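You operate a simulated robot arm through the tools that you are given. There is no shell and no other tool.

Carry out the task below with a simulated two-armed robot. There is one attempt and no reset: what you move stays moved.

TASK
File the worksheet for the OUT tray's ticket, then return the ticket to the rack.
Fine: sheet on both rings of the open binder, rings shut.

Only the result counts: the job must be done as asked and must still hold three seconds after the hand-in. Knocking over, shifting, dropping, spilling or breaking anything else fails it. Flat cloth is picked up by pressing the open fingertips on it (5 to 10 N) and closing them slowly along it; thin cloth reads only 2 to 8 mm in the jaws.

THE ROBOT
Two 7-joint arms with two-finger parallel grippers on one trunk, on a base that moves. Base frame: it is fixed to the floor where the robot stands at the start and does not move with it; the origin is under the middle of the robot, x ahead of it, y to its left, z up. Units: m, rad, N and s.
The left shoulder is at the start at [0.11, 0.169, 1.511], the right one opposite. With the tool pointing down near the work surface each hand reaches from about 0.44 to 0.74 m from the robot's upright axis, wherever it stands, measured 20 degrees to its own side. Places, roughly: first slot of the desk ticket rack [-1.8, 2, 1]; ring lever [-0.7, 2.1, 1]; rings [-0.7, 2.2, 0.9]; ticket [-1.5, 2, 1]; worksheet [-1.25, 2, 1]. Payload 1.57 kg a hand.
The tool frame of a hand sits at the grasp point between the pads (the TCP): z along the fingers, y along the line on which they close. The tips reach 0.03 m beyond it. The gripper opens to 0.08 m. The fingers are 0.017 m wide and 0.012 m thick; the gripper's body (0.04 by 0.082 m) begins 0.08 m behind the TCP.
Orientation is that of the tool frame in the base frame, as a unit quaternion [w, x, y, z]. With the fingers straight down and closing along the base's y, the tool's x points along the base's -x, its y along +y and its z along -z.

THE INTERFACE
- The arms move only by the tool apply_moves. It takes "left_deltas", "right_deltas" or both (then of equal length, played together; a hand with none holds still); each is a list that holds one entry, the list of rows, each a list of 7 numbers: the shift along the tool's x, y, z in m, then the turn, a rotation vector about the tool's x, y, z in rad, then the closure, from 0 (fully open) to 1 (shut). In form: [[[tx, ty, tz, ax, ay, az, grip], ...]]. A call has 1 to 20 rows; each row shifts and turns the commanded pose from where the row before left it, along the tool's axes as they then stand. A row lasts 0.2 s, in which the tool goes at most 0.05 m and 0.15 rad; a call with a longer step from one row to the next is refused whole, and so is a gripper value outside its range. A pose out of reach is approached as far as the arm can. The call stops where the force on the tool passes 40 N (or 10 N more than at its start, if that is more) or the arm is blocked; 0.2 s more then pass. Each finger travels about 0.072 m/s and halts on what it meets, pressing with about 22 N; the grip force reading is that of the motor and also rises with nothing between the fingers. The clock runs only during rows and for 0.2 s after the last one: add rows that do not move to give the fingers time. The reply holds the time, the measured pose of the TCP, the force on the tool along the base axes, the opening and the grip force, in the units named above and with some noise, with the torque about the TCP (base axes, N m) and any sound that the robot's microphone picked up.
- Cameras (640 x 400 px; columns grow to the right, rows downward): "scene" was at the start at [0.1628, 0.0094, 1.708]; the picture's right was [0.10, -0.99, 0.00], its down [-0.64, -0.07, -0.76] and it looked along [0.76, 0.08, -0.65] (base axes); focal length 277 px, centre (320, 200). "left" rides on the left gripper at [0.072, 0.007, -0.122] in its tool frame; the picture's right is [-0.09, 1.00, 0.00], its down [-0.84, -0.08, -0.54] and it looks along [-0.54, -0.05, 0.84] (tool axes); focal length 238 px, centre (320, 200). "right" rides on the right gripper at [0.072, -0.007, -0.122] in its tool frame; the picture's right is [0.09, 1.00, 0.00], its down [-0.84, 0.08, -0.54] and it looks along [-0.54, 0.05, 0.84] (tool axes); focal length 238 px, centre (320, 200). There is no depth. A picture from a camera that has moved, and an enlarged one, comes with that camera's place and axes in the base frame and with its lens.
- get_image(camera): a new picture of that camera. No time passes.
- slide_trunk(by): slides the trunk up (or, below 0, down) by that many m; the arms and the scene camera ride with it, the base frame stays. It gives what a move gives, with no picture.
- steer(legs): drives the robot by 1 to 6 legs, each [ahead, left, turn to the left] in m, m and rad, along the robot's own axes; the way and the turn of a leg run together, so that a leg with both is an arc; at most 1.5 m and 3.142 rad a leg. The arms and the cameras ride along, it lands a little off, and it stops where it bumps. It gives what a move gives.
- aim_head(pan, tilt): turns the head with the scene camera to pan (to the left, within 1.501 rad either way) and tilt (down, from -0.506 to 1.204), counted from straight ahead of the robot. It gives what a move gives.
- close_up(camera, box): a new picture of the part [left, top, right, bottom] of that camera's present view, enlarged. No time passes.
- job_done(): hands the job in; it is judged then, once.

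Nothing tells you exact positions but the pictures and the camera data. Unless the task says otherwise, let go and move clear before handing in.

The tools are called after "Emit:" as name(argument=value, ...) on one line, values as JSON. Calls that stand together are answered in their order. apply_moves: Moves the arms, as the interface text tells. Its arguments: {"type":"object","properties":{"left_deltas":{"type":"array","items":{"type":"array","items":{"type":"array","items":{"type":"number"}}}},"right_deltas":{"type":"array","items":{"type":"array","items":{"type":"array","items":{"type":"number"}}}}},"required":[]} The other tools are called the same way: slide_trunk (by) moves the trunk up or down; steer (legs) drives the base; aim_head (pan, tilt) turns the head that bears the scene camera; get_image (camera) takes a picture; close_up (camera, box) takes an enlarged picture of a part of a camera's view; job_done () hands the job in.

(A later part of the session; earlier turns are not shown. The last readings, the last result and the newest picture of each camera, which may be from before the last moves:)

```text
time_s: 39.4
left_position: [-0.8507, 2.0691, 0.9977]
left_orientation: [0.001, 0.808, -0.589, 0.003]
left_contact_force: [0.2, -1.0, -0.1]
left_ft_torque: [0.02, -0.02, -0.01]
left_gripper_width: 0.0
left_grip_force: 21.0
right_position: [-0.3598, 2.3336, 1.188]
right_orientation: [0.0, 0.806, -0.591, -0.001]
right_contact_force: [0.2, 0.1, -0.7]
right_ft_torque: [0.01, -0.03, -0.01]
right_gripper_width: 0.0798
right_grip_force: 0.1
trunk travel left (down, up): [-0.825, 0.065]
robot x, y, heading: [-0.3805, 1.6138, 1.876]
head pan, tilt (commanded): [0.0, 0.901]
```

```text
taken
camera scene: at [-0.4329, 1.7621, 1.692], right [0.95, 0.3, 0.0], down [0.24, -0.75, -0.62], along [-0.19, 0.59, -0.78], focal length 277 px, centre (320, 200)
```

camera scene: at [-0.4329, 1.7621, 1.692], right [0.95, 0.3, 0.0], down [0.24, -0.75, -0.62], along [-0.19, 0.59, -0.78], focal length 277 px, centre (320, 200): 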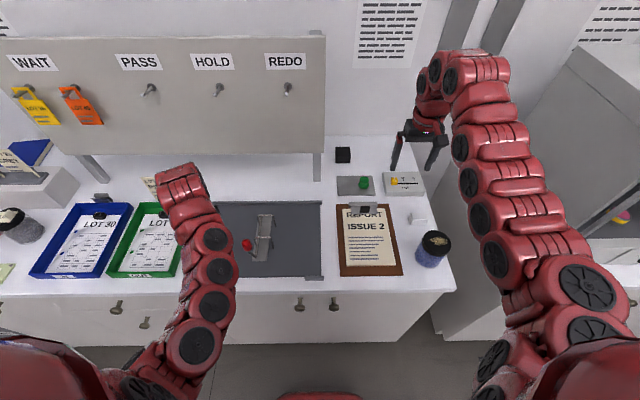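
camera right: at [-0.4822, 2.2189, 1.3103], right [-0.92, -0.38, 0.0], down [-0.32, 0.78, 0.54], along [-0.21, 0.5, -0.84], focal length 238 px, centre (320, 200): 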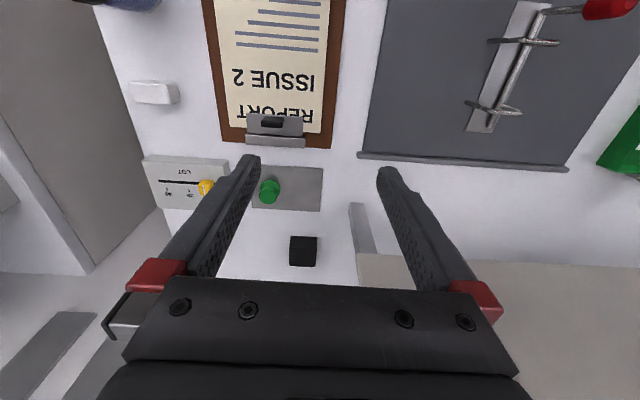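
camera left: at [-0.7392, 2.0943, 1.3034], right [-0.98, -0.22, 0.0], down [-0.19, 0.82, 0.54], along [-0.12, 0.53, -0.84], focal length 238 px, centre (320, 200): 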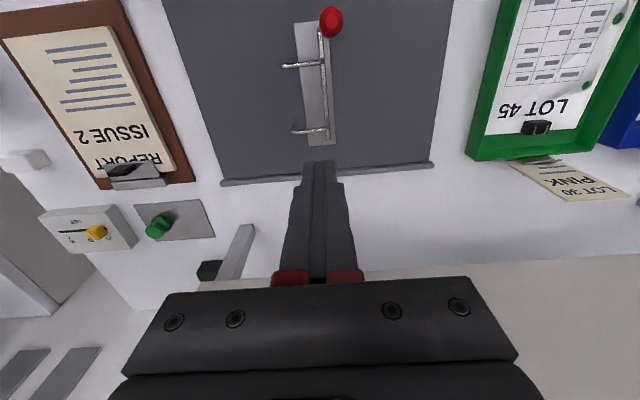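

Reach is fine close to the work surface (inner limit grows with height). I'll go around the front of the knob at low height to its right side.

Emit:
apply_moves(left_deltas=[[[0.029, 0, 0, 0, 0, 0, 1], [0.029, 0, 0, 0, 0, 0, 1], [0.028, 0, 0, 0, 0, 0, 1], [0, -0.027, 0, 0, 0, 0, 1], [0, -0.027, 0, 0, 0, 0, 1], [0, -0.027, 0, 0, 0, 0, 1], [0, -0.027, 0, 0, 0, 0, 1], [0, -0.027, 0, 0, 0, 0, 1], [0, 0, 0, 0, 0, 0, 1]]])

Emit:
get_image(camera="scene")

Emit:
get_image(camera="left")

```text
time_s: 41.4
left_position: [-0.694, 2.0296, 0.9994]
left_orientation: [0.001, 0.809, -0.588, 0.002]
left_contact_force: [0.0, 0.4, 0.8]
left_ft_torque: [-0.03, -0.03, 0.02]
left_gripper_width: 0.0
left_grip_force: 21.1
right_position: [-0.3599, 2.3328, 1.1876]
right_orientation: [0.0, 0.806, -0.592, 0.0]
right_contact_force: [0.0, -0.3, 0.1]
right_ft_torque: [-0.02, -0.01, 0.04]
right_gripper_width: 0.08
right_grip_force: 0.1
trunk travel left (down, up): [-0.825, 0.065]
robot x, y, heading: [-0.3811, 1.6137, 1.873]
head pan, tilt (commanded): [0.0, 0.901]
```

```text
taken
camera scene: at [-0.4316, 1.7621, 1.692], right [0.95, 0.3, 0.0], down [0.24, -0.75, -0.62], along [-0.19, 0.59, -0.78], focal length 277 px, centre (320, 200)
```

scene: 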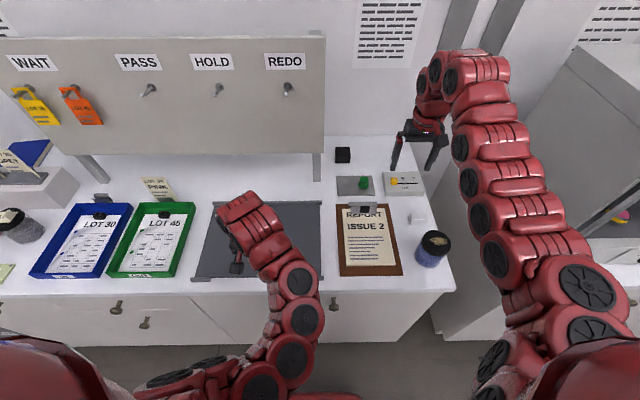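

```text
taken
camera left: at [-0.677, 1.9591, 1.1234], right [-0.98, -0.22, 0.0], down [-0.19, 0.82, 0.54], along [-0.12, 0.53, -0.84], focal length 238 px, centre (320, 200)
```

left: 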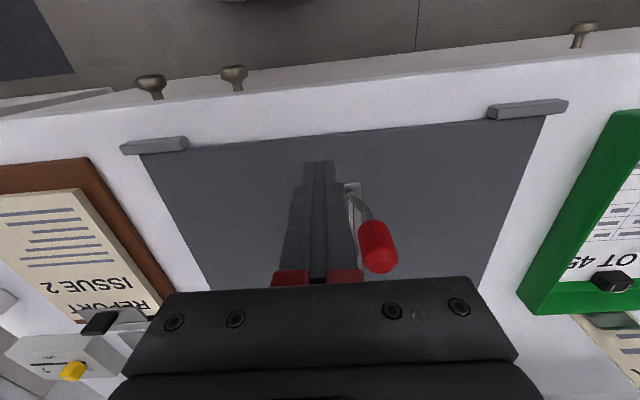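

The finger is right of the knob and about 55 mm in front. I move it alongside and push the knob left in small steps.

Emit:
apply_moves(left_deltas=[[[-0.028, 0, 0, 0, 0, 0, 1], [-0.027, 0, 0, 0, 0, 0, 1], [0, 0, 0, 0, 0, 0, 1], [0, 0.008, 0, 0, 0, 0, 1], [0, 0.008, 0, 0, 0, 0, 1], [0, 0.008, 0, 0, 0, 0, 1], [0, 0.008, 0, 0, 0, 0, 1], [0, 0, 0, 0, 0, 0, 1]]])

Emit:
get_image(camera="left")

Emit:
close_up(camera="scene", box=[200, 180, 330, 290])

```text
time_s: 43.2
left_position: [-0.7414, 2.0717, 0.998]
left_orientation: [0.001, 0.809, -0.588, 0.001]
left_contact_force: [-0.4, 0.4, -0.1]
left_ft_torque: [0.02, -0.01, -0.01]
left_gripper_width: 0.0
left_grip_force: 21.0
right_position: [-0.3584, 2.3325, 1.1869]
right_orientation: [0.0, 0.805, -0.593, 0.0]
right_contact_force: [-0.6, 0.7, 0.2]
right_ft_torque: [0.0, 0.0, -0.01]
right_gripper_width: 0.0798
right_grip_force: 0.1
trunk travel left (down, up): [-0.825, 0.065]
robot x, y, heading: [-0.3854, 1.6114, 1.873]
head pan, tilt (commanded): [0.0, 0.901]
```

```text
taken
camera left: at [-0.7247, 2.0018, 1.1218], right [-0.98, -0.22, 0.0], down [-0.19, 0.82, 0.54], along [-0.12, 0.53, -0.84], focal length 238 px, centre (320, 200)
```

left: 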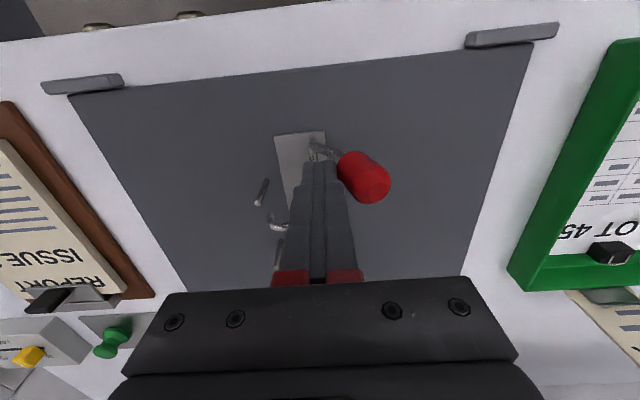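

```text
3.64 times, centred on (265, 235) of scene
camera zoom: at [-0.4309, 1.7621, 1.692], right [0.95, 0.3, 0.0], down [0.24, -0.75, -0.62], along [-0.19, 0.59, -0.78], focal length 1009 px, centre (520, 73)
```

zoom: 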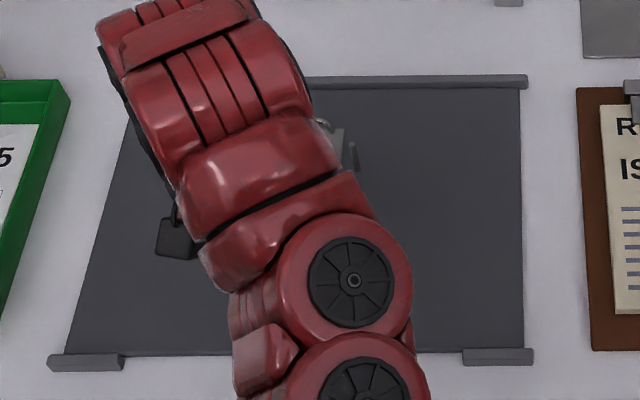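

The lever moves freely and the hooks are separating from the pins. I keep pushing left and slightly down.

Emit:
apply_moves(left_deltas=[[[0, 0.009, 0.002, 0, 0, 0, 1], [0, 0.009, 0.003, 0, 0, 0, 1], [0, 0.009, 0.004, 0, 0, 0, 1], [0, 0.008, 0.005, 0, 0, 0, 1], [0, 0.007, 0.006, 0, 0, 0, 1], [0, 0, 0, 0, 0, 0, 1]]])

Emit:
get_image(camera="left")

```text
time_s: 44.7
left_position: [-0.7757, 2.0604, 0.9833]
left_orientation: [-0.004, 0.808, -0.59, -0.001]
left_contact_force: [12.6, 1.9, 24.2]
left_ft_torque: [0.0, -0.15, 0.01]
left_gripper_width: 0.0
left_grip_force: 21.2
right_position: [-0.3545, 2.3305, 1.1897]
right_orientation: [0.0, 0.805, -0.593, -0.002]
right_contact_force: [0.1, 0.4, 0.2]
right_ft_torque: [0.01, 0.0, -0.02]
right_gripper_width: 0.0799
right_grip_force: 0.1
trunk travel left (down, up): [-0.825, 0.065]
robot x, y, heading: [-0.3819, 1.6123, 1.874]
head pan, tilt (commanded): [0.0, 0.901]
stopped in row 6 (left hand): the force on the tool passed its limit at 42 N (the readings are from after the stop); the commanded pose is now the measured one
```

```text
taken
camera left: at [-0.7595, 1.9891, 1.1056], right [-0.98, -0.21, 0.0], down [-0.18, 0.82, 0.55], along [-0.11, 0.54, -0.84], focal length 238 px, centre (320, 200)
```

left: 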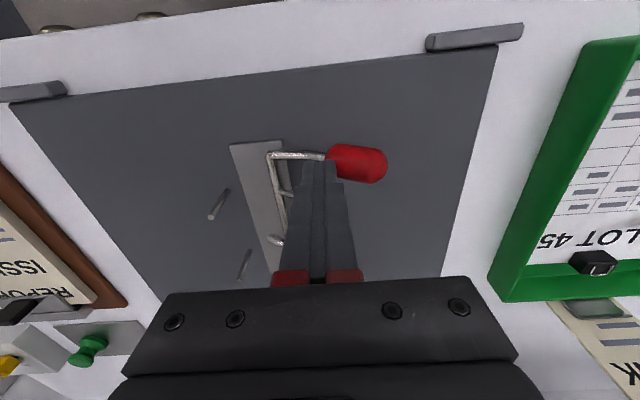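

The lever hit its stop (both pins now stand free, hooks swung to the left). I back off gently and look whether it stays open.

Emit:
apply_moves(left_deltas=[[[0, -0.006, -0.006, 0, 0, 0, 1], [0, -0.006, -0.006, 0, 0, 0, 1], [0.02, 0, 0, 0, 0, 0, 1], [0.025, 0, 0, 0, 0, 0, 1], [0.025, 0, 0, 0, 0, 0, 1], [0, 0, 0, 0, 0, 0, 1]]])

Emit:
get_image(camera="left")

Emit:
get_image(camera="scene")

```text
time_s: 46.1
left_position: [-0.7468, 1.9964, 0.9896]
left_orientation: [-0.002, 0.808, -0.589, 0.001]
left_contact_force: [0.1, -0.6, 0.0]
left_ft_torque: [-0.02, 0.02, -0.05]
left_gripper_width: 0.0
left_grip_force: 20.9
right_position: [-0.3584, 2.3345, 1.1876]
right_orientation: [0.0, 0.806, -0.592, 0.0]
right_contact_force: [0.4, -0.4, -0.1]
right_ft_torque: [0.02, -0.04, 0.01]
right_gripper_width: 0.0801
right_grip_force: 0.0
trunk travel left (down, up): [-0.825, 0.065]
robot x, y, heading: [-0.3833, 1.6122, 1.876]
head pan, tilt (commanded): [0.0, 0.901]
```

```text
taken
camera left: at [-0.7303, 1.9263, 1.1135], right [-0.98, -0.22, 0.0], down [-0.18, 0.82, 0.54], along [-0.11, 0.53, -0.84], focal length 238 px, centre (320, 200)
```

left: 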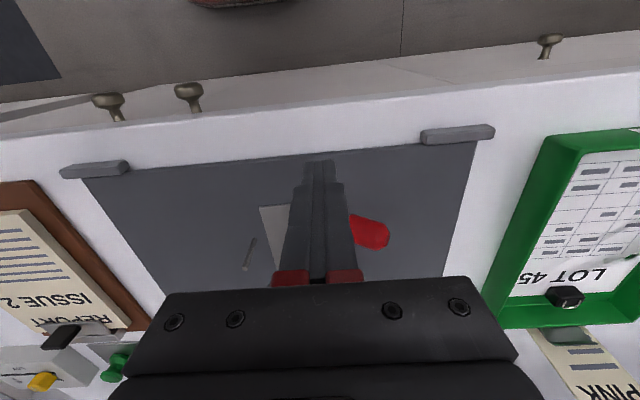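

```text
taken
camera scene: at [-0.4311, 1.7628, 1.692], right [0.95, 0.3, 0.0], down [0.24, -0.75, -0.62], along [-0.19, 0.59, -0.78], focal length 277 px, centre (320, 200)
```

scene: 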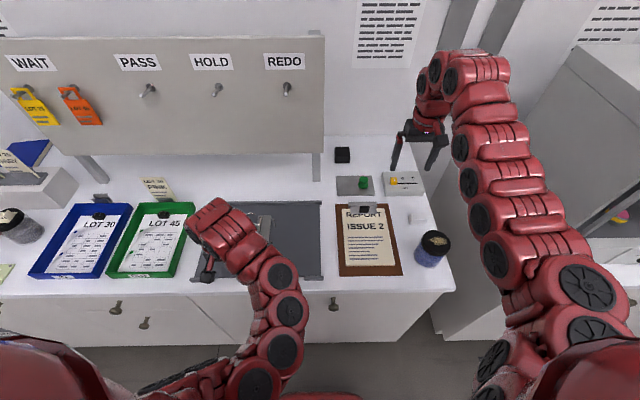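

The lever stays open. I back the base off, then raise the left hand into a carrying posture.

Emit:
steer(legs=[[-0.2, 0, 0]])

Emit:
apply_moves(left_deltas=[[[-0.04, 0.0, -0.01, 0, 0, 0, 0.5], [-0.04, 0.0, -0.02, 0, 0, 0, 0], [-0.04, 0.0, -0.02, 0, 0, 0, 0], [-0.04, 0.0, -0.02, 0, 0, 0, 0], [-0.01, 0, -0.025, 0, 0, 0, 0], [0, 0, -0.025, 0, 0, 0, 0], [0, 0, -0.02, 0, 0, 0, 0], [0, 0, 0, 0, 0, 0, 0]]])

Emit:
get_image(camera="scene")

Emit:
get_image(camera="left")

```text
time_s: 47.7
left_position: [-0.6859, 1.8083, 0.9908]
left_orientation: [-0.002, 0.807, -0.59, 0.001]
left_contact_force: [0.3, -0.7, -0.9]
left_ft_torque: [0.01, 0.0, 0.0]
left_gripper_width: 0.0
left_grip_force: 21.6
right_position: [-0.297, 2.146, 1.1879]
right_orientation: [0.0, 0.805, -0.593, 0.001]
right_contact_force: [0.7, -0.3, -0.2]
right_ft_torque: [-0.01, -0.01, -0.01]
right_gripper_width: 0.0798
right_grip_force: 0.0
trunk travel left (down, up): [-0.825, 0.065]
robot x, y, heading: [-0.3244, 1.4271, 1.874]
head pan, tilt (commanded): [0.0, 0.901]
```

```text
time_s: 49.5
left_position: [-0.7384, 1.9724, 1.1204]
left_orientation: [-0.002, 0.807, -0.59, 0.001]
left_contact_force: [-0.6, -0.3, -0.6]
left_ft_torque: [-0.01, 0.03, 0.04]
left_gripper_width: 0.0797
left_grip_force: 0.1
left hand out of reach, approached as far as the arm can: row 2, 3
right_position: [-0.2964, 2.1436, 1.189]
right_orientation: [0.0, 0.805, -0.594, -0.001]
right_contact_force: [-0.3, 0.0, 0.0]
right_ft_torque: [-0.01, -0.02, 0.0]
right_gripper_width: 0.0804
right_grip_force: 0.1
trunk travel left (down, up): [-0.825, 0.065]
robot x, y, heading: [-0.3256, 1.4248, 1.874]
head pan, tilt (commanded): [0.0, 0.901]
```

```text
taken
camera scene: at [-0.3707, 1.5727, 1.692], right [0.95, 0.3, 0.0], down [0.23, -0.75, -0.62], along [-0.18, 0.59, -0.78], focal length 277 px, centre (320, 200)
```

scene: 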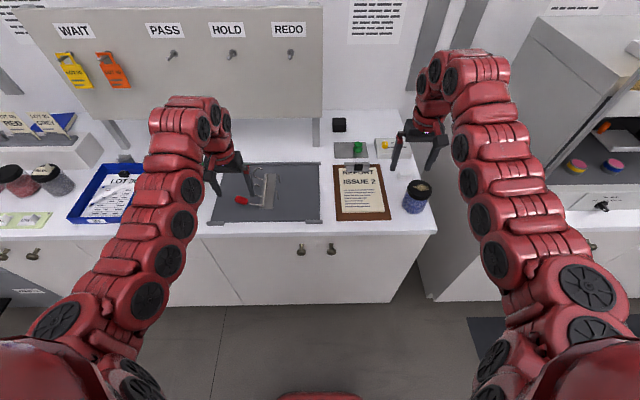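

```text
taken
camera left: at [-0.7222, 1.903, 1.2415], right [-0.98, -0.21, 0.0], down [-0.18, 0.82, 0.54], along [-0.11, 0.53, -0.84], focal length 238 px, centre (320, 200)
```

left: 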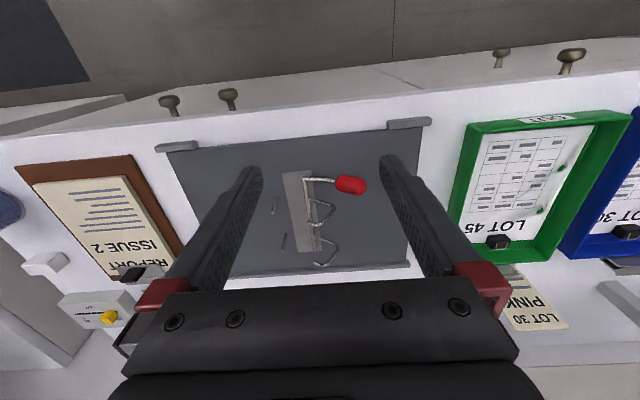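

Emit:
close_up(camera="left", box=[240, 150, 400, 280])

Emit:
close_up(camera="scene", box=[210, 150, 330, 230])

Emit:
get_image(camera="right")

```text
3.08 times, centred on (320, 215) of left
camera zoom: at [-0.7222, 1.903, 1.2415], right [-0.98, -0.21, 0.0], down [-0.18, 0.82, 0.54], along [-0.11, 0.53, -0.84], focal length 733 px, centre (320, 154)
```

zoom: 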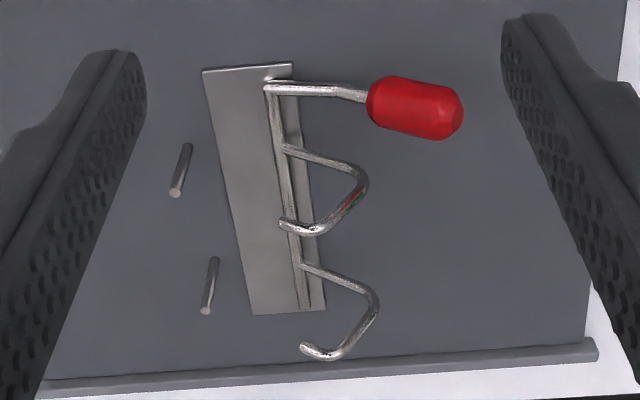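

```text
5.00 times, centred on (270, 190) of scene
camera zoom: at [-0.3707, 1.5727, 1.692], right [0.95, 0.3, 0.0], down [0.23, -0.75, -0.62], along [-0.18, 0.59, -0.78], focal length 1387 px, centre (570, 250)
```

zoom: 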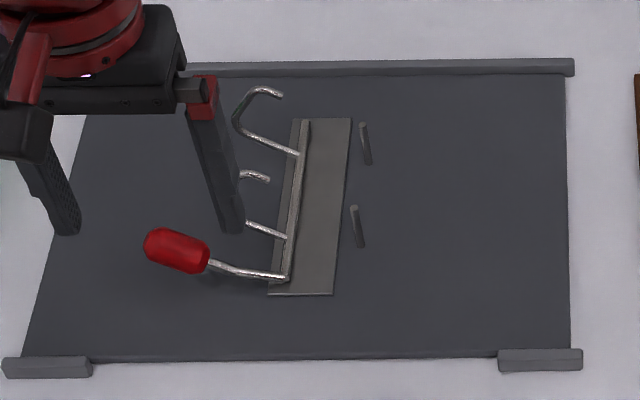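

```text
taken
camera right: at [-0.2689, 2.0765, 1.3107], right [-0.92, -0.38, 0.0], down [-0.32, 0.78, 0.54], along [-0.21, 0.5, -0.84], focal length 238 px, centre (320, 200)
```

right: 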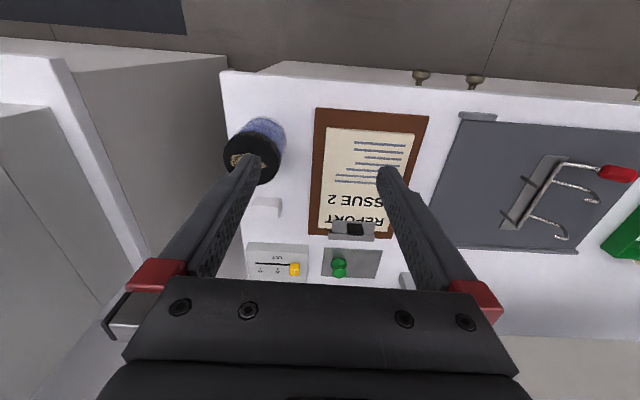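

Rings are clearly open; pin tops are at about (-0.6995, 2.120, 0.956) and (-0.724, 2.196, 0.955). Next I drive left to bring the left hand over the LOT 30 sheet's clip in the blue IN tray.

Emit:
steer(legs=[[0, 0.52, 0], [0.22, 0, 0]])

Emit:
get_image(camera="scene")

Emit:
get_image(camera="left")

```text
time_s: 53.8
left_position: [-1.3063, 2.0261, 1.1194]
left_orientation: [-0.002, 0.808, -0.589, 0.001]
left_contact_force: [0.5, -0.7, -0.5]
left_ft_torque: [-0.02, 0.01, -0.01]
left_gripper_width: 0.08
left_grip_force: 0.0
right_position: [-0.8649, 2.1983, 1.1891]
right_orientation: [0.0, 0.806, -0.592, -0.001]
right_contact_force: [-0.7, 0.1, 0.0]
right_ft_torque: [0.0, -0.04, -0.01]
right_gripper_width: 0.0802
right_grip_force: 0.1
trunk travel left (down, up): [-0.825, 0.065]
robot x, y, heading: [-0.8886, 1.4806, 1.877]
head pan, tilt (commanded): [0.0, 0.901]
```

```text
taken
camera scene: at [-0.9373, 1.6263, 1.6922], right [0.95, 0.3, 0.0], down [0.24, -0.75, -0.62], along [-0.19, 0.59, -0.78], focal length 277 px, centre (320, 200)
```

scene: 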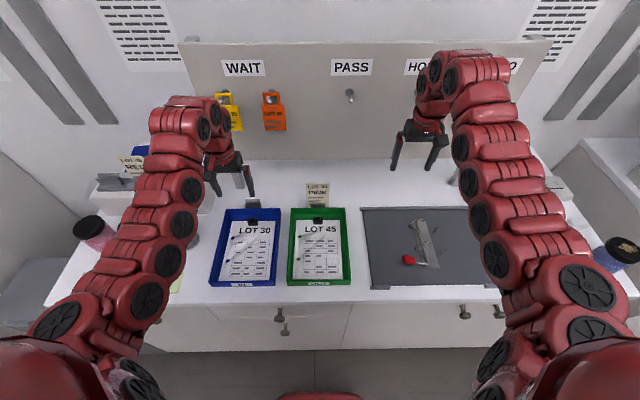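

```text
taken
camera left: at [-1.2898, 1.9559, 1.2417], right [-0.98, -0.22, 0.0], down [-0.18, 0.82, 0.54], along [-0.12, 0.53, -0.84], focal length 238 px, centre (320, 200)
```

left: 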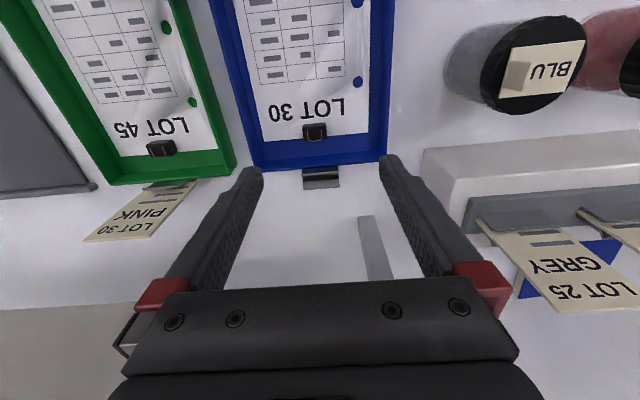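

Emit:
close_up(camera="left", box=[230, 0, 400, 200])

Emit:
close_up(camera="scene", box=[200, 190, 290, 295])

Emit:
close_up(camera="left", box=[285, 105, 345, 155])

```text
2.00 times, centred on (315, 100) of left
camera zoom: at [-1.2898, 1.9559, 1.2417], right [-0.98, -0.22, 0.0], down [-0.18, 0.82, 0.54], along [-0.12, 0.53, -0.84], focal length 477 px, centre (330, 400)
```

zoom: 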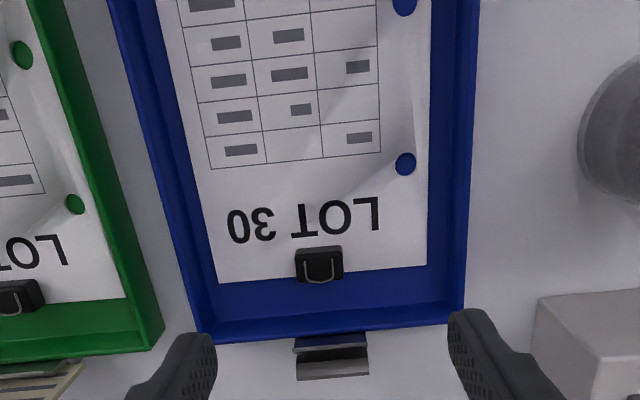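

```text
3.81 times, centred on (245, 242) of scene
camera zoom: at [-0.9373, 1.6263, 1.6922], right [0.95, 0.3, 0.0], down [0.24, -0.75, -0.62], along [-0.19, 0.59, -0.78], focal length 1057 px, centre (606, 38)
```

zoom: 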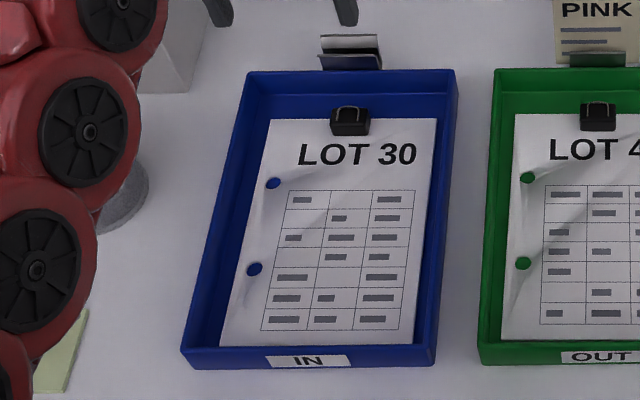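

```text
8.00 times, centred on (315, 130) of left
camera zoom: at [-1.2898, 1.9559, 1.2417], right [-0.98, -0.22, 0.0], down [-0.18, 0.82, 0.54], along [-0.12, 0.53, -0.84], focal length 1907 px, centre (360, 760)
```

zoom: 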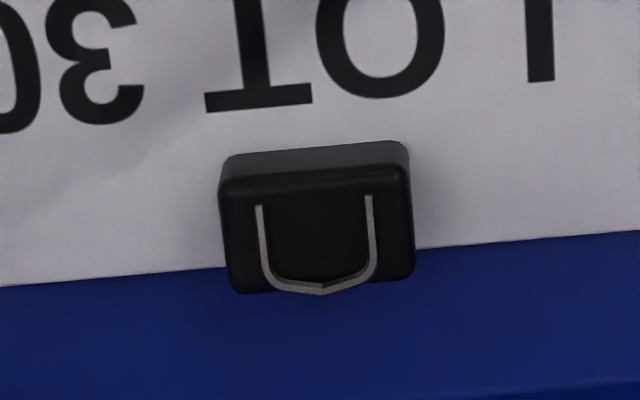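

The clip on the LOT 30 sheet is a ~31 mm wide block centred near (-1.305, 2.054), top near z 0.928. I move above it and descend with open fingers to just above it.

Emit:
apply_moves(left_deltas=[[[-0.013, -0.005, 0.03, 0, 0, 0, 0], [-0.013, -0.005, 0.03, 0, 0, 0, 0], [0, 0, 0.03, 0, 0, 0, 0], [0, 0, 0.03, 0, 0, 0, 0], [0, 0, 0.02, 0, 0, 0, 0], [0, 0, 0, 0, 0, 0, 0]]])

Emit:
get_image(camera="left")

Emit:
get_image(camera="scene")

```text
time_s: 55.2
left_position: [-1.3056, 2.0542, 0.977]
left_orientation: [-0.001, 0.808, -0.589, 0.001]
left_contact_force: [-0.2, -0.3, 0.2]
left_ft_torque: [0.0, -0.01, -0.03]
left_gripper_width: 0.0798
left_grip_force: 0.1
right_position: [-0.8649, 2.1996, 1.1874]
right_orientation: [0.0, 0.806, -0.592, 0.0]
right_contact_force: [-0.1, 0.1, -0.2]
right_ft_torque: [-0.03, -0.02, 0.02]
right_gripper_width: 0.0802
right_grip_force: 0.1
trunk travel left (down, up): [-0.825, 0.065]
robot x, y, heading: [-0.8908, 1.4775, 1.874]
head pan, tilt (commanded): [0.0, 0.901]
```

```text
taken
camera left: at [-1.2888, 1.9844, 1.1], right [-0.98, -0.22, 0.0], down [-0.18, 0.82, 0.54], along [-0.12, 0.53, -0.84], focal length 238 px, centre (320, 200)
```

left: 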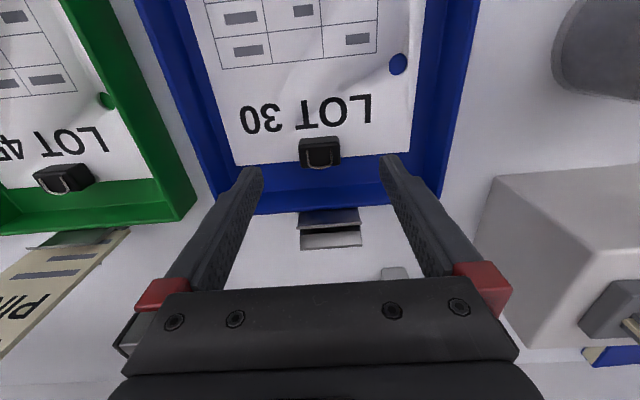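

```text
taken
camera scene: at [-0.9375, 1.6273, 1.6921], right [0.95, 0.3, 0.0], down [0.24, -0.75, -0.62], along [-0.19, 0.59, -0.78], focal length 277 px, centre (320, 200)
```

scene: 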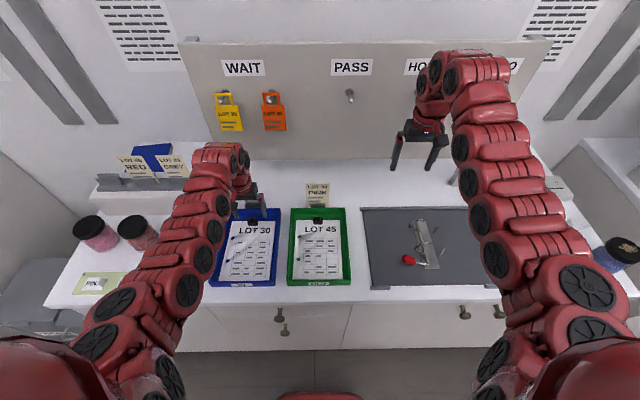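

Alignment over the clip looks right. I lower the last 3 cm and check for contact.

Emit:
apply_moves(left_deltas=[[[0, 0, 0.012, 0, 0, 0, 0], [0, 0, 0.011, 0, 0, 0, 0], [0, 0, 0.008, 0, 0, 0, 0], [0, 0, 0, 0, 0, 0, 0]]])

Emit:
get_image(camera="left")

```text
time_s: 56.2
left_position: [-1.305, 2.0565, 0.9467]
left_orientation: [-0.002, 0.808, -0.589, 0.001]
left_contact_force: [-0.5, 0.3, -0.4]
left_ft_torque: [0.01, -0.03, 0.0]
left_gripper_width: 0.0802
left_grip_force: 0.0
right_position: [-0.8655, 2.1999, 1.1882]
right_orientation: [0.0, 0.806, -0.592, 0.0]
right_contact_force: [0.1, -0.5, 0.6]
right_ft_torque: [0.01, -0.01, 0.0]
right_gripper_width: 0.0801
right_grip_force: 0.0
trunk travel left (down, up): [-0.825, 0.065]
robot x, y, heading: [-0.8887, 1.4755, 1.877]
head pan, tilt (commanded): [0.0, 0.901]
```

```text
taken
camera left: at [-1.2883, 1.985, 1.0691], right [-0.98, -0.22, 0.0], down [-0.18, 0.82, 0.54], along [-0.12, 0.53, -0.84], focal length 238 px, centre (320, 200)
```

left: 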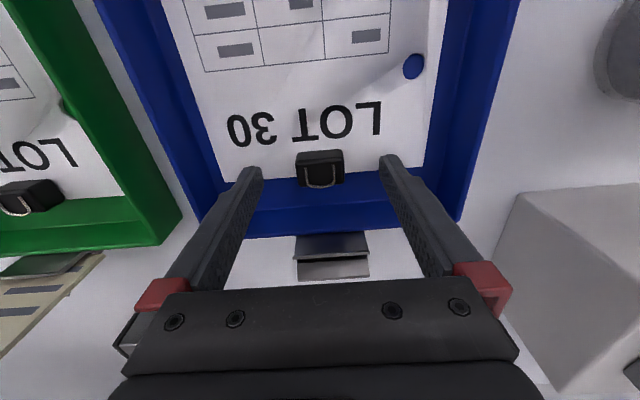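

Emit:
apply_moves(left_deltas=[[[0, 0, 0.003, 0, 0, 0, 0], [0, 0, 0, 0, 0, 0, 0.3], [0, 0, 0, 0, 0, 0, 0.45], [0, 0, 0, 0, 0, 0, 0.55], [0, 0, 0, 0, 0, 0, 0.65], [0, 0, 0, 0, 0, 0, 0.8], [0, 0, 0, 0, 0, 0, 1], [0, 0, 0, 0, 0, 0, 1], [0, 0, 0, 0, 0, 0, 1]]])

Emit:
get_image(camera="left")

```text
time_s: 58.2
left_position: [-1.305, 2.0552, 0.9434]
left_orientation: [-0.001, 0.808, -0.59, 0.002]
left_contact_force: [0.4, -0.4, -0.5]
left_ft_torque: [0.03, 0.02, -0.03]
left_gripper_width: 0.0309
left_grip_force: 22.0
right_position: [-0.8639, 2.1989, 1.1882]
right_orientation: [0.0, 0.806, -0.592, 0.0]
right_contact_force: [-0.7, -0.2, -0.7]
right_ft_torque: [0.03, 0.04, -0.03]
right_gripper_width: 0.0799
right_grip_force: 0.0
trunk travel left (down, up): [-0.825, 0.065]
robot x, y, heading: [-0.8914, 1.4786, 1.874]
head pan, tilt (commanded): [0.0, 0.901]
```

```text
taken
camera left: at [-1.2881, 1.9847, 1.0666], right [-0.98, -0.22, 0.0], down [-0.18, 0.82, 0.54], along [-0.12, 0.53, -0.84], focal length 238 px, centre (320, 200)
```

left: 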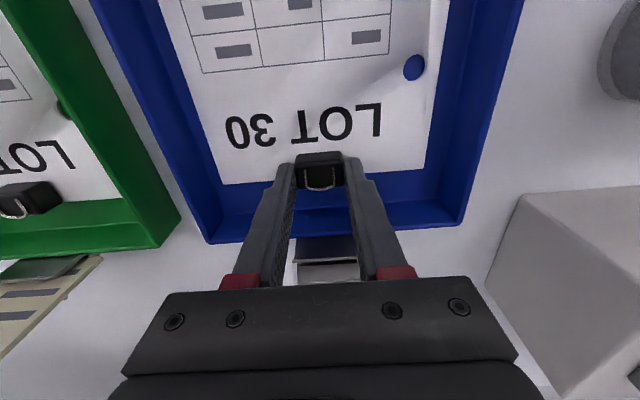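

The clip is gripped at 31 mm. I lift slowly a few centimetres to see how the sheet behaves.

Emit:
apply_moves(left_deltas=[[[0, 0, -0.008, 0, 0, 0, 1], [0, 0, -0.01, 0, 0, 0, 1], [0, 0, -0.012, 0, 0, 0, 1], [0, 0, 0, 0, 0, 0, 1]]])

Emit:
get_image(camera="left")

Emit:
close_up(camera="scene", box=[200, 180, 300, 295])

```text
time_s: 59.2
left_position: [-1.3041, 2.055, 0.9733]
left_orientation: [-0.002, 0.808, -0.589, 0.001]
left_contact_force: [-0.1, 0.5, -0.1]
left_ft_torque: [0.03, 0.03, 0.04]
left_gripper_width: 0.0308
left_grip_force: 21.8
right_position: [-0.8645, 2.1985, 1.188]
right_orientation: [0.001, 0.805, -0.593, 0.0]
right_contact_force: [-0.7, -0.2, -0.9]
right_ft_torque: [0.01, -0.02, -0.03]
right_gripper_width: 0.0798
right_grip_force: 0.1
trunk travel left (down, up): [-0.825, 0.065]
robot x, y, heading: [-0.887, 1.4798, 1.876]
head pan, tilt (commanded): [0.0, 0.901]
```

```text
taken
camera left: at [-1.2877, 1.9847, 1.0967], right [-0.98, -0.22, 0.0], down [-0.18, 0.82, 0.54], along [-0.12, 0.53, -0.84], focal length 238 px, centre (320, 200)
```

left: 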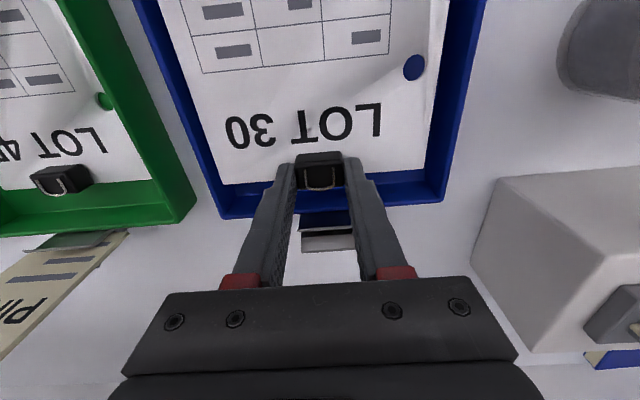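

```text
3.48 times, centred on (250, 238) of scene
camera zoom: at [-0.9376, 1.6278, 1.692], right [0.95, 0.3, 0.0], down [0.24, -0.75, -0.62], along [-0.19, 0.59, -0.78], focal length 965 px, centre (564, 70)
```

zoom: 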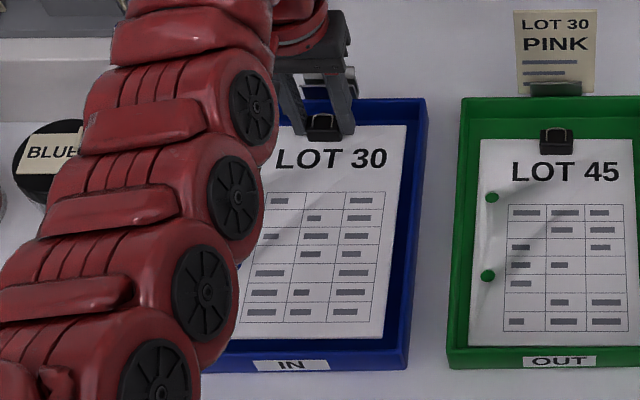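

The sheet behaves rigidly and hangs level from the clip. I lift it clear, back off a little, drive right to the binder and stop short of the pins.

Emit:
apply_moves(left_deltas=[[[0, 0, -0.02, 0, 0, 0, 1], [0, 0, -0.025, 0, 0, 0, 1], [0, 0, -0.025, 0, 0, 0, 1], [0, 0, -0.025, 0, 0, 0, 1], [0, 0, -0.02, 0, 0, 0, 1], [0, 0, 0, 0, 0, 0, 1]]])

Emit:
steer(legs=[[-0.13, 0, 0], [0, -0.655, 0]])

Emit:
get_image(camera="scene")

Emit:
get_image(camera="left")

```text
time_s: 60.6
left_position: [-1.3059, 2.0564, 1.0913]
left_orientation: [-0.002, 0.809, -0.588, 0.0]
left_contact_force: [0.1, 0.5, -0.6]
left_ft_torque: [0.03, 0.01, -0.01]
left_gripper_width: 0.0308
left_grip_force: 22.0
right_position: [-0.8651, 2.1995, 1.1873]
right_orientation: [0.0, 0.806, -0.592, 0.0]
right_contact_force: [-0.1, 0.1, 0.0]
right_ft_torque: [0.0, 0.03, -0.01]
right_gripper_width: 0.08
right_grip_force: 0.1
trunk travel left (down, up): [-0.825, 0.065]
robot x, y, heading: [-0.8873, 1.4797, 1.873]
head pan, tilt (commanded): [0.0, 0.901]
```

```text
time_s: 65.1
left_position: [-0.6589, 2.1268, 1.0887]
left_orientation: [-0.002, 0.813, -0.582, 0.001]
left_contact_force: [0.1, 0.6, 0.2]
left_ft_torque: [0.04, -0.01, 0.01]
left_gripper_width: 0.0309
left_grip_force: 22.0
right_position: [-0.2219, 2.2784, 1.1883]
right_orientation: [0.0, 0.811, -0.585, 0.0]
right_contact_force: [0.1, -0.1, -0.4]
right_ft_torque: [0.0, 0.01, 0.0]
right_gripper_width: 0.0802
right_grip_force: 0.1
trunk travel left (down, up): [-0.825, 0.065]
robot x, y, heading: [-0.2346, 1.5555, 1.897]
head pan, tilt (commanded): [0.0, 0.901]
```

```text
taken
camera scene: at [-0.2851, 1.7062, 1.692], right [0.95, 0.32, 0.0], down [0.25, -0.74, -0.62], along [-0.2, 0.59, -0.78], focal length 277 px, centre (320, 200)
```

scene: 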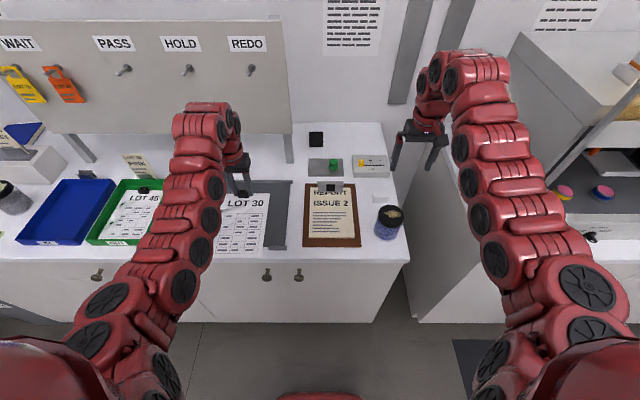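

```text
taken
camera left: at [-0.6416, 2.0577, 1.2125], right [-0.97, -0.23, 0.0], down [-0.2, 0.82, 0.54], along [-0.12, 0.53, -0.84], focal length 238 px, centre (320, 200)
```

left: 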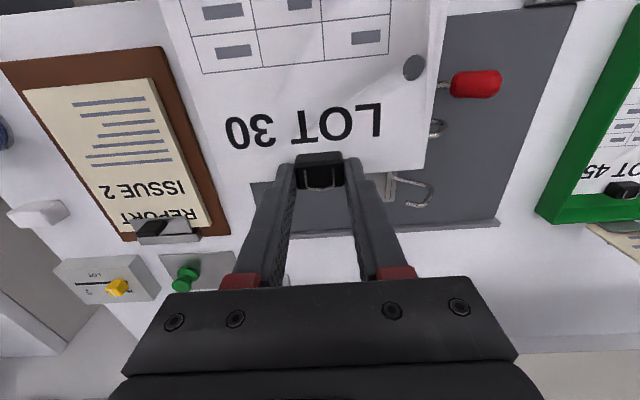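

The base turned by about 0.02 rad on the way; I correct heading while approaching the rings, with the sheet still high.

Emit:
steer(legs=[[0.13, -0.008, -0.022]])

Emit:
get_image(camera="left")

Emit:
get_image(camera="scene")

```text
time_s: 66.4
left_position: [-0.6796, 2.2619, 1.0915]
left_orientation: [-0.002, 0.807, -0.59, 0.001]
left_contact_force: [1.0, -0.2, 0.5]
left_ft_torque: [0.05, 0.03, 0.0]
left_gripper_width: 0.0309
left_grip_force: 21.5
right_position: [-0.2408, 2.4049, 1.1894]
right_orientation: [-0.001, 0.805, -0.593, 0.0]
right_contact_force: [-0.5, -0.9, 0.3]
right_ft_torque: [0.02, -0.01, -0.04]
right_gripper_width: 0.0801
right_grip_force: 0.0
trunk travel left (down, up): [-0.825, 0.065]
robot x, y, heading: [-0.2667, 1.686, 1.872]
head pan, tilt (commanded): [0.0, 0.901]
```

```text
taken
camera left: at [-0.664, 2.1914, 1.2135], right [-0.98, -0.22, 0.0], down [-0.18, 0.82, 0.54], along [-0.11, 0.53, -0.84], focal length 238 px, centre (320, 200)
```

left: 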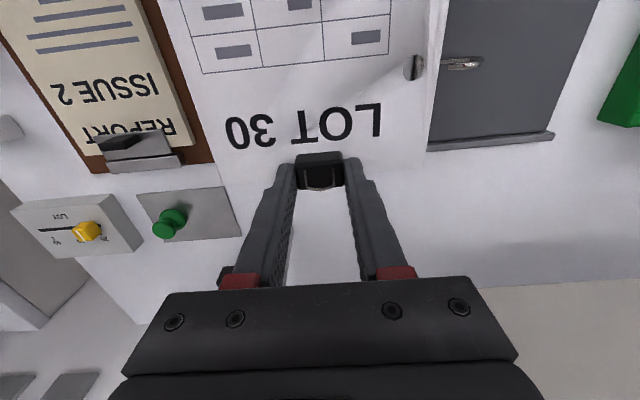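

```text
taken
camera scene: at [-0.3139, 1.8325, 1.6923], right [0.95, 0.3, 0.0], down [0.23, -0.75, -0.62], along [-0.19, 0.59, -0.78], focal length 277 px, centre (320, 200)
```

scene: 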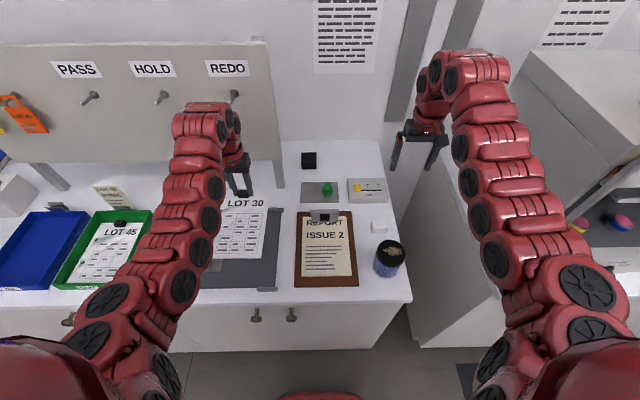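

Emit:
close_up(camera="left", box=[380, 30, 480, 100])

Emit:
close_up(camera="scene", box=[190, 180, 290, 295])

```text
5.71 times, centred on (430, 65) of left
camera zoom: at [-0.664, 2.1914, 1.2135], right [-0.98, -0.22, 0.0], down [-0.18, 0.82, 0.54], along [-0.11, 0.53, -0.84], focal length 1362 px, centre (-309, 971)
```

zoom: 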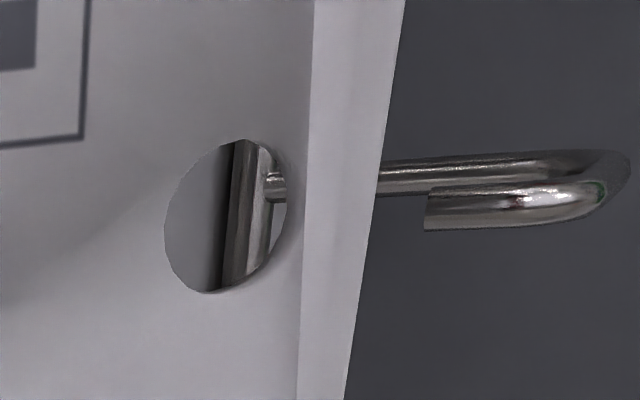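

```text
3.48 times, centred on (240, 238) of scene
camera zoom: at [-0.3139, 1.8325, 1.6923], right [0.95, 0.3, 0.0], down [0.23, -0.75, -0.62], along [-0.19, 0.59, -0.78], focal length 965 px, centre (598, 70)
```

zoom: 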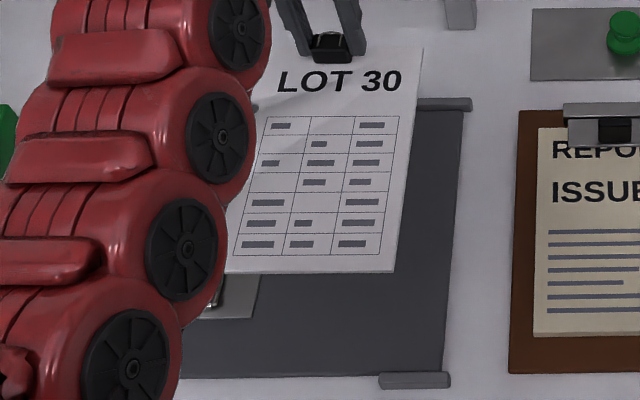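

Looking through the hole, everything is consistent with my pin estimate. I shift a few millimetres to the computed position and lower until the sheet is just above the pin tops.

Emit:
apply_moves(left_deltas=[[[-0.0082, 0.0022, 0, 0, 0, 0.004, 1], [0, 0, 0.03, 0, 0, 0, 1], [0, 0, 0.03, 0, 0, 0, 1], [0, 0, 0.025, 0, 0, 0, 1], [0, 0, 0, 0, 0, 0, 1], [0, 0, 0, 0, 0, 0, 1]]])

Emit:
get_image(camera="left")

Emit:
close_up(camera="left", box=[380, 30, 480, 100])

Emit:
get_image(camera="scene")

Emit:
get_image(camera="right")

```text
time_s: 67.8
left_position: [-0.6844, 2.2712, 1.0042]
left_orientation: [-0.002, 0.806, -0.592, 0.001]
left_contact_force: [0.1, -0.5, -0.7]
left_ft_torque: [0.03, 0.03, -0.01]
left_gripper_width: 0.0309
left_grip_force: 22.0
right_position: [-0.2406, 2.4057, 1.1869]
right_orientation: [0.0, 0.806, -0.592, -0.001]
right_contact_force: [-0.1, 0.2, -0.1]
right_ft_torque: [0.03, -0.04, 0.0]
right_gripper_width: 0.0798
right_grip_force: 0.0
trunk travel left (down, up): [-0.825, 0.065]
robot x, y, heading: [-0.263, 1.6861, 1.876]
head pan, tilt (commanded): [0.0, 0.901]
```

```text
taken
camera left: at [-0.6696, 2.2011, 1.128], right [-0.98, -0.21, 0.0], down [-0.18, 0.82, 0.54], along [-0.11, 0.53, -0.84], focal length 238 px, centre (320, 200)
```

left: 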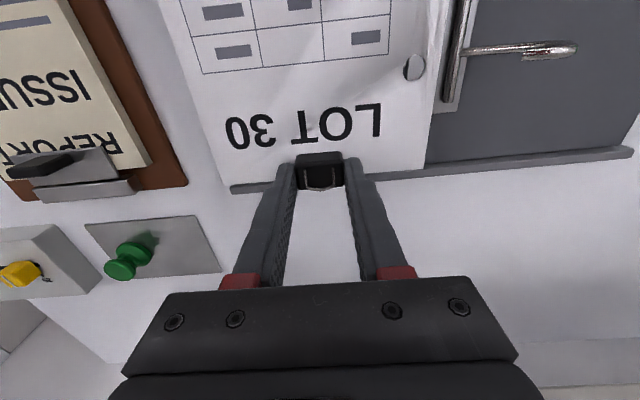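

```text
5.71 times, centred on (430, 65) of left
camera zoom: at [-0.6696, 2.2011, 1.128], right [-0.98, -0.21, 0.0], down [-0.18, 0.82, 0.54], along [-0.11, 0.53, -0.84], focal length 1362 px, centre (-309, 971)
```

zoom: 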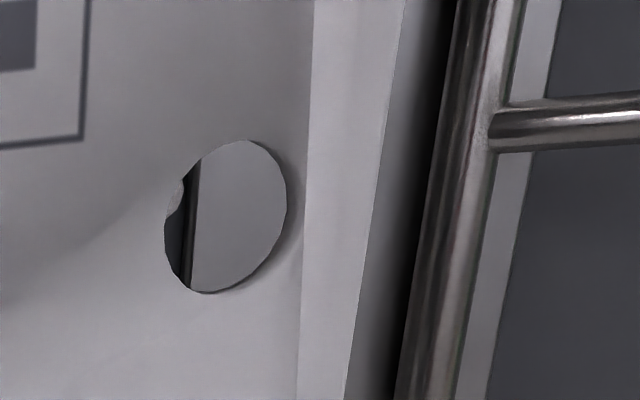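

```text
taken
camera scene: at [-0.3145, 1.8348, 1.692], right [0.95, 0.3, 0.0], down [0.23, -0.75, -0.62], along [-0.19, 0.59, -0.78], focal length 277 px, centre (320, 200)
```

scene: 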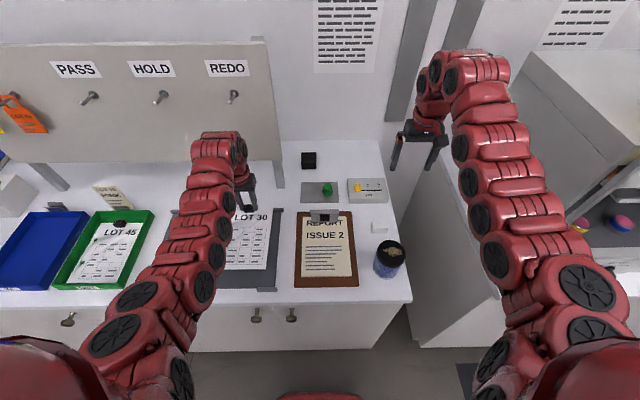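

```text
taken
camera right: at [-0.2131, 2.3385, 1.3105], right [-0.92, -0.38, 0.0], down [-0.32, 0.78, 0.54], along [-0.21, 0.5, -0.84], focal length 238 px, centre (320, 200)
```

right: 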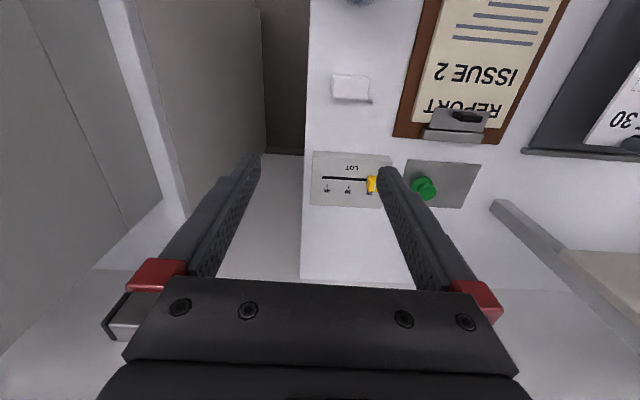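

Through the hole I can see the pin top right where expected (about 1 mm off). I correct by 1 mm and lower in small steps, watching the force.

Emit:
apply_moves(left_deltas=[[[0.0015, -0.001, 0.004, 0, 0, 0, 1], [0, 0, 0.004, 0, 0, 0, 1], [0, 0, 0.004, 0, 0, 0, 1], [0, 0, 0, 0, 0, 0, 1]]])

Emit:
close_up(camera="left", box=[380, 30, 480, 100])

```text
time_s: 68.8
left_position: [-0.6831, 2.2681, 0.9922]
left_orientation: [-0.001, 0.807, -0.591, 0.001]
left_contact_force: [-0.5, 0.4, 0.4]
left_ft_torque: [0.02, 0.0, 0.01]
left_gripper_width: 0.0307
left_grip_force: 22.1
right_position: [-0.2405, 2.4067, 1.1881]
right_orientation: [0.0, 0.805, -0.593, 0.0]
right_contact_force: [0.1, -0.2, 0.4]
right_ft_torque: [0.0, -0.02, -0.01]
right_gripper_width: 0.0798
right_grip_force: 0.0
trunk travel left (down, up): [-0.825, 0.065]
robot x, y, heading: [-0.2636, 1.6848, 1.874]
head pan, tilt (commanded): [0.0, 0.901]
```

```text
5.71 times, centred on (430, 65) of left
camera zoom: at [-0.6676, 2.199, 1.1155], right [-0.98, -0.21, 0.0], down [-0.18, 0.82, 0.54], along [-0.11, 0.53, -0.84], focal length 1362 px, centre (-309, 971)
```

zoom: 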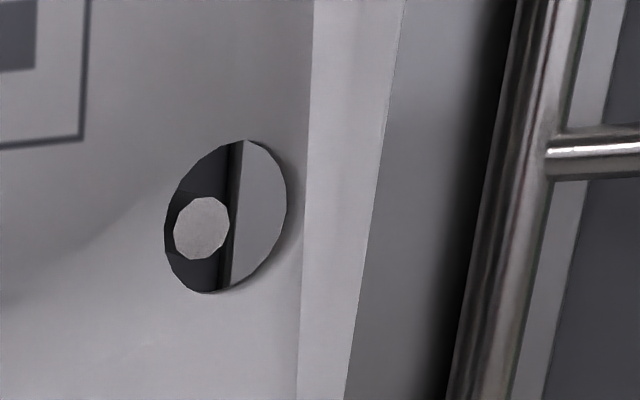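

The pin top is inside the hole, about 1.5 mm off centre. I correct and lower further.

Emit:
apply_moves(left_deltas=[[[-0.0012, -0.0006, 0.003, 0, 0, 0, 1], [0, 0, 0.004, 0, 0, 0, 1], [0, 0, 0.004, 0, 0, 0, 1], [0, 0, 0, 0, 0, 0, 1]]])

Emit:
close_up(camera="left", box=[380, 30, 480, 100])

```text
time_s: 69.8
left_position: [-0.683, 2.2705, 0.9826]
left_orientation: [-0.001, 0.806, -0.592, 0.001]
left_contact_force: [0.5, 0.3, -0.3]
left_ft_torque: [0.03, 0.06, 0.0]
left_gripper_width: 0.0309
left_grip_force: 22.4
right_position: [-0.2409, 2.4061, 1.1871]
right_orientation: [0.0, 0.806, -0.592, 0.0]
right_contact_force: [-0.6, 0.2, -0.1]
right_ft_torque: [-0.04, 0.0, -0.01]
right_gripper_width: 0.0797
right_grip_force: 0.0
trunk travel left (down, up): [-0.825, 0.065]
robot x, y, heading: [-0.2643, 1.6849, 1.875]
head pan, tilt (commanded): [0.0, 0.901]
```

```text
5.71 times, centred on (430, 65) of left
camera zoom: at [-0.6674, 2.2004, 1.1054], right [-0.98, -0.21, 0.0], down [-0.18, 0.82, 0.54], along [-0.11, 0.53, -0.84], focal length 1362 px, centre (-309, 971)
```

zoom: 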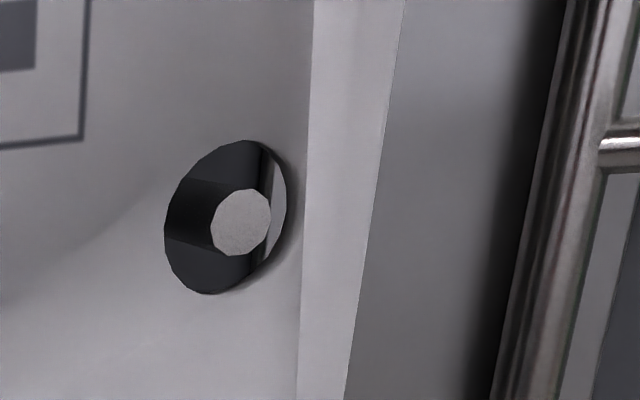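

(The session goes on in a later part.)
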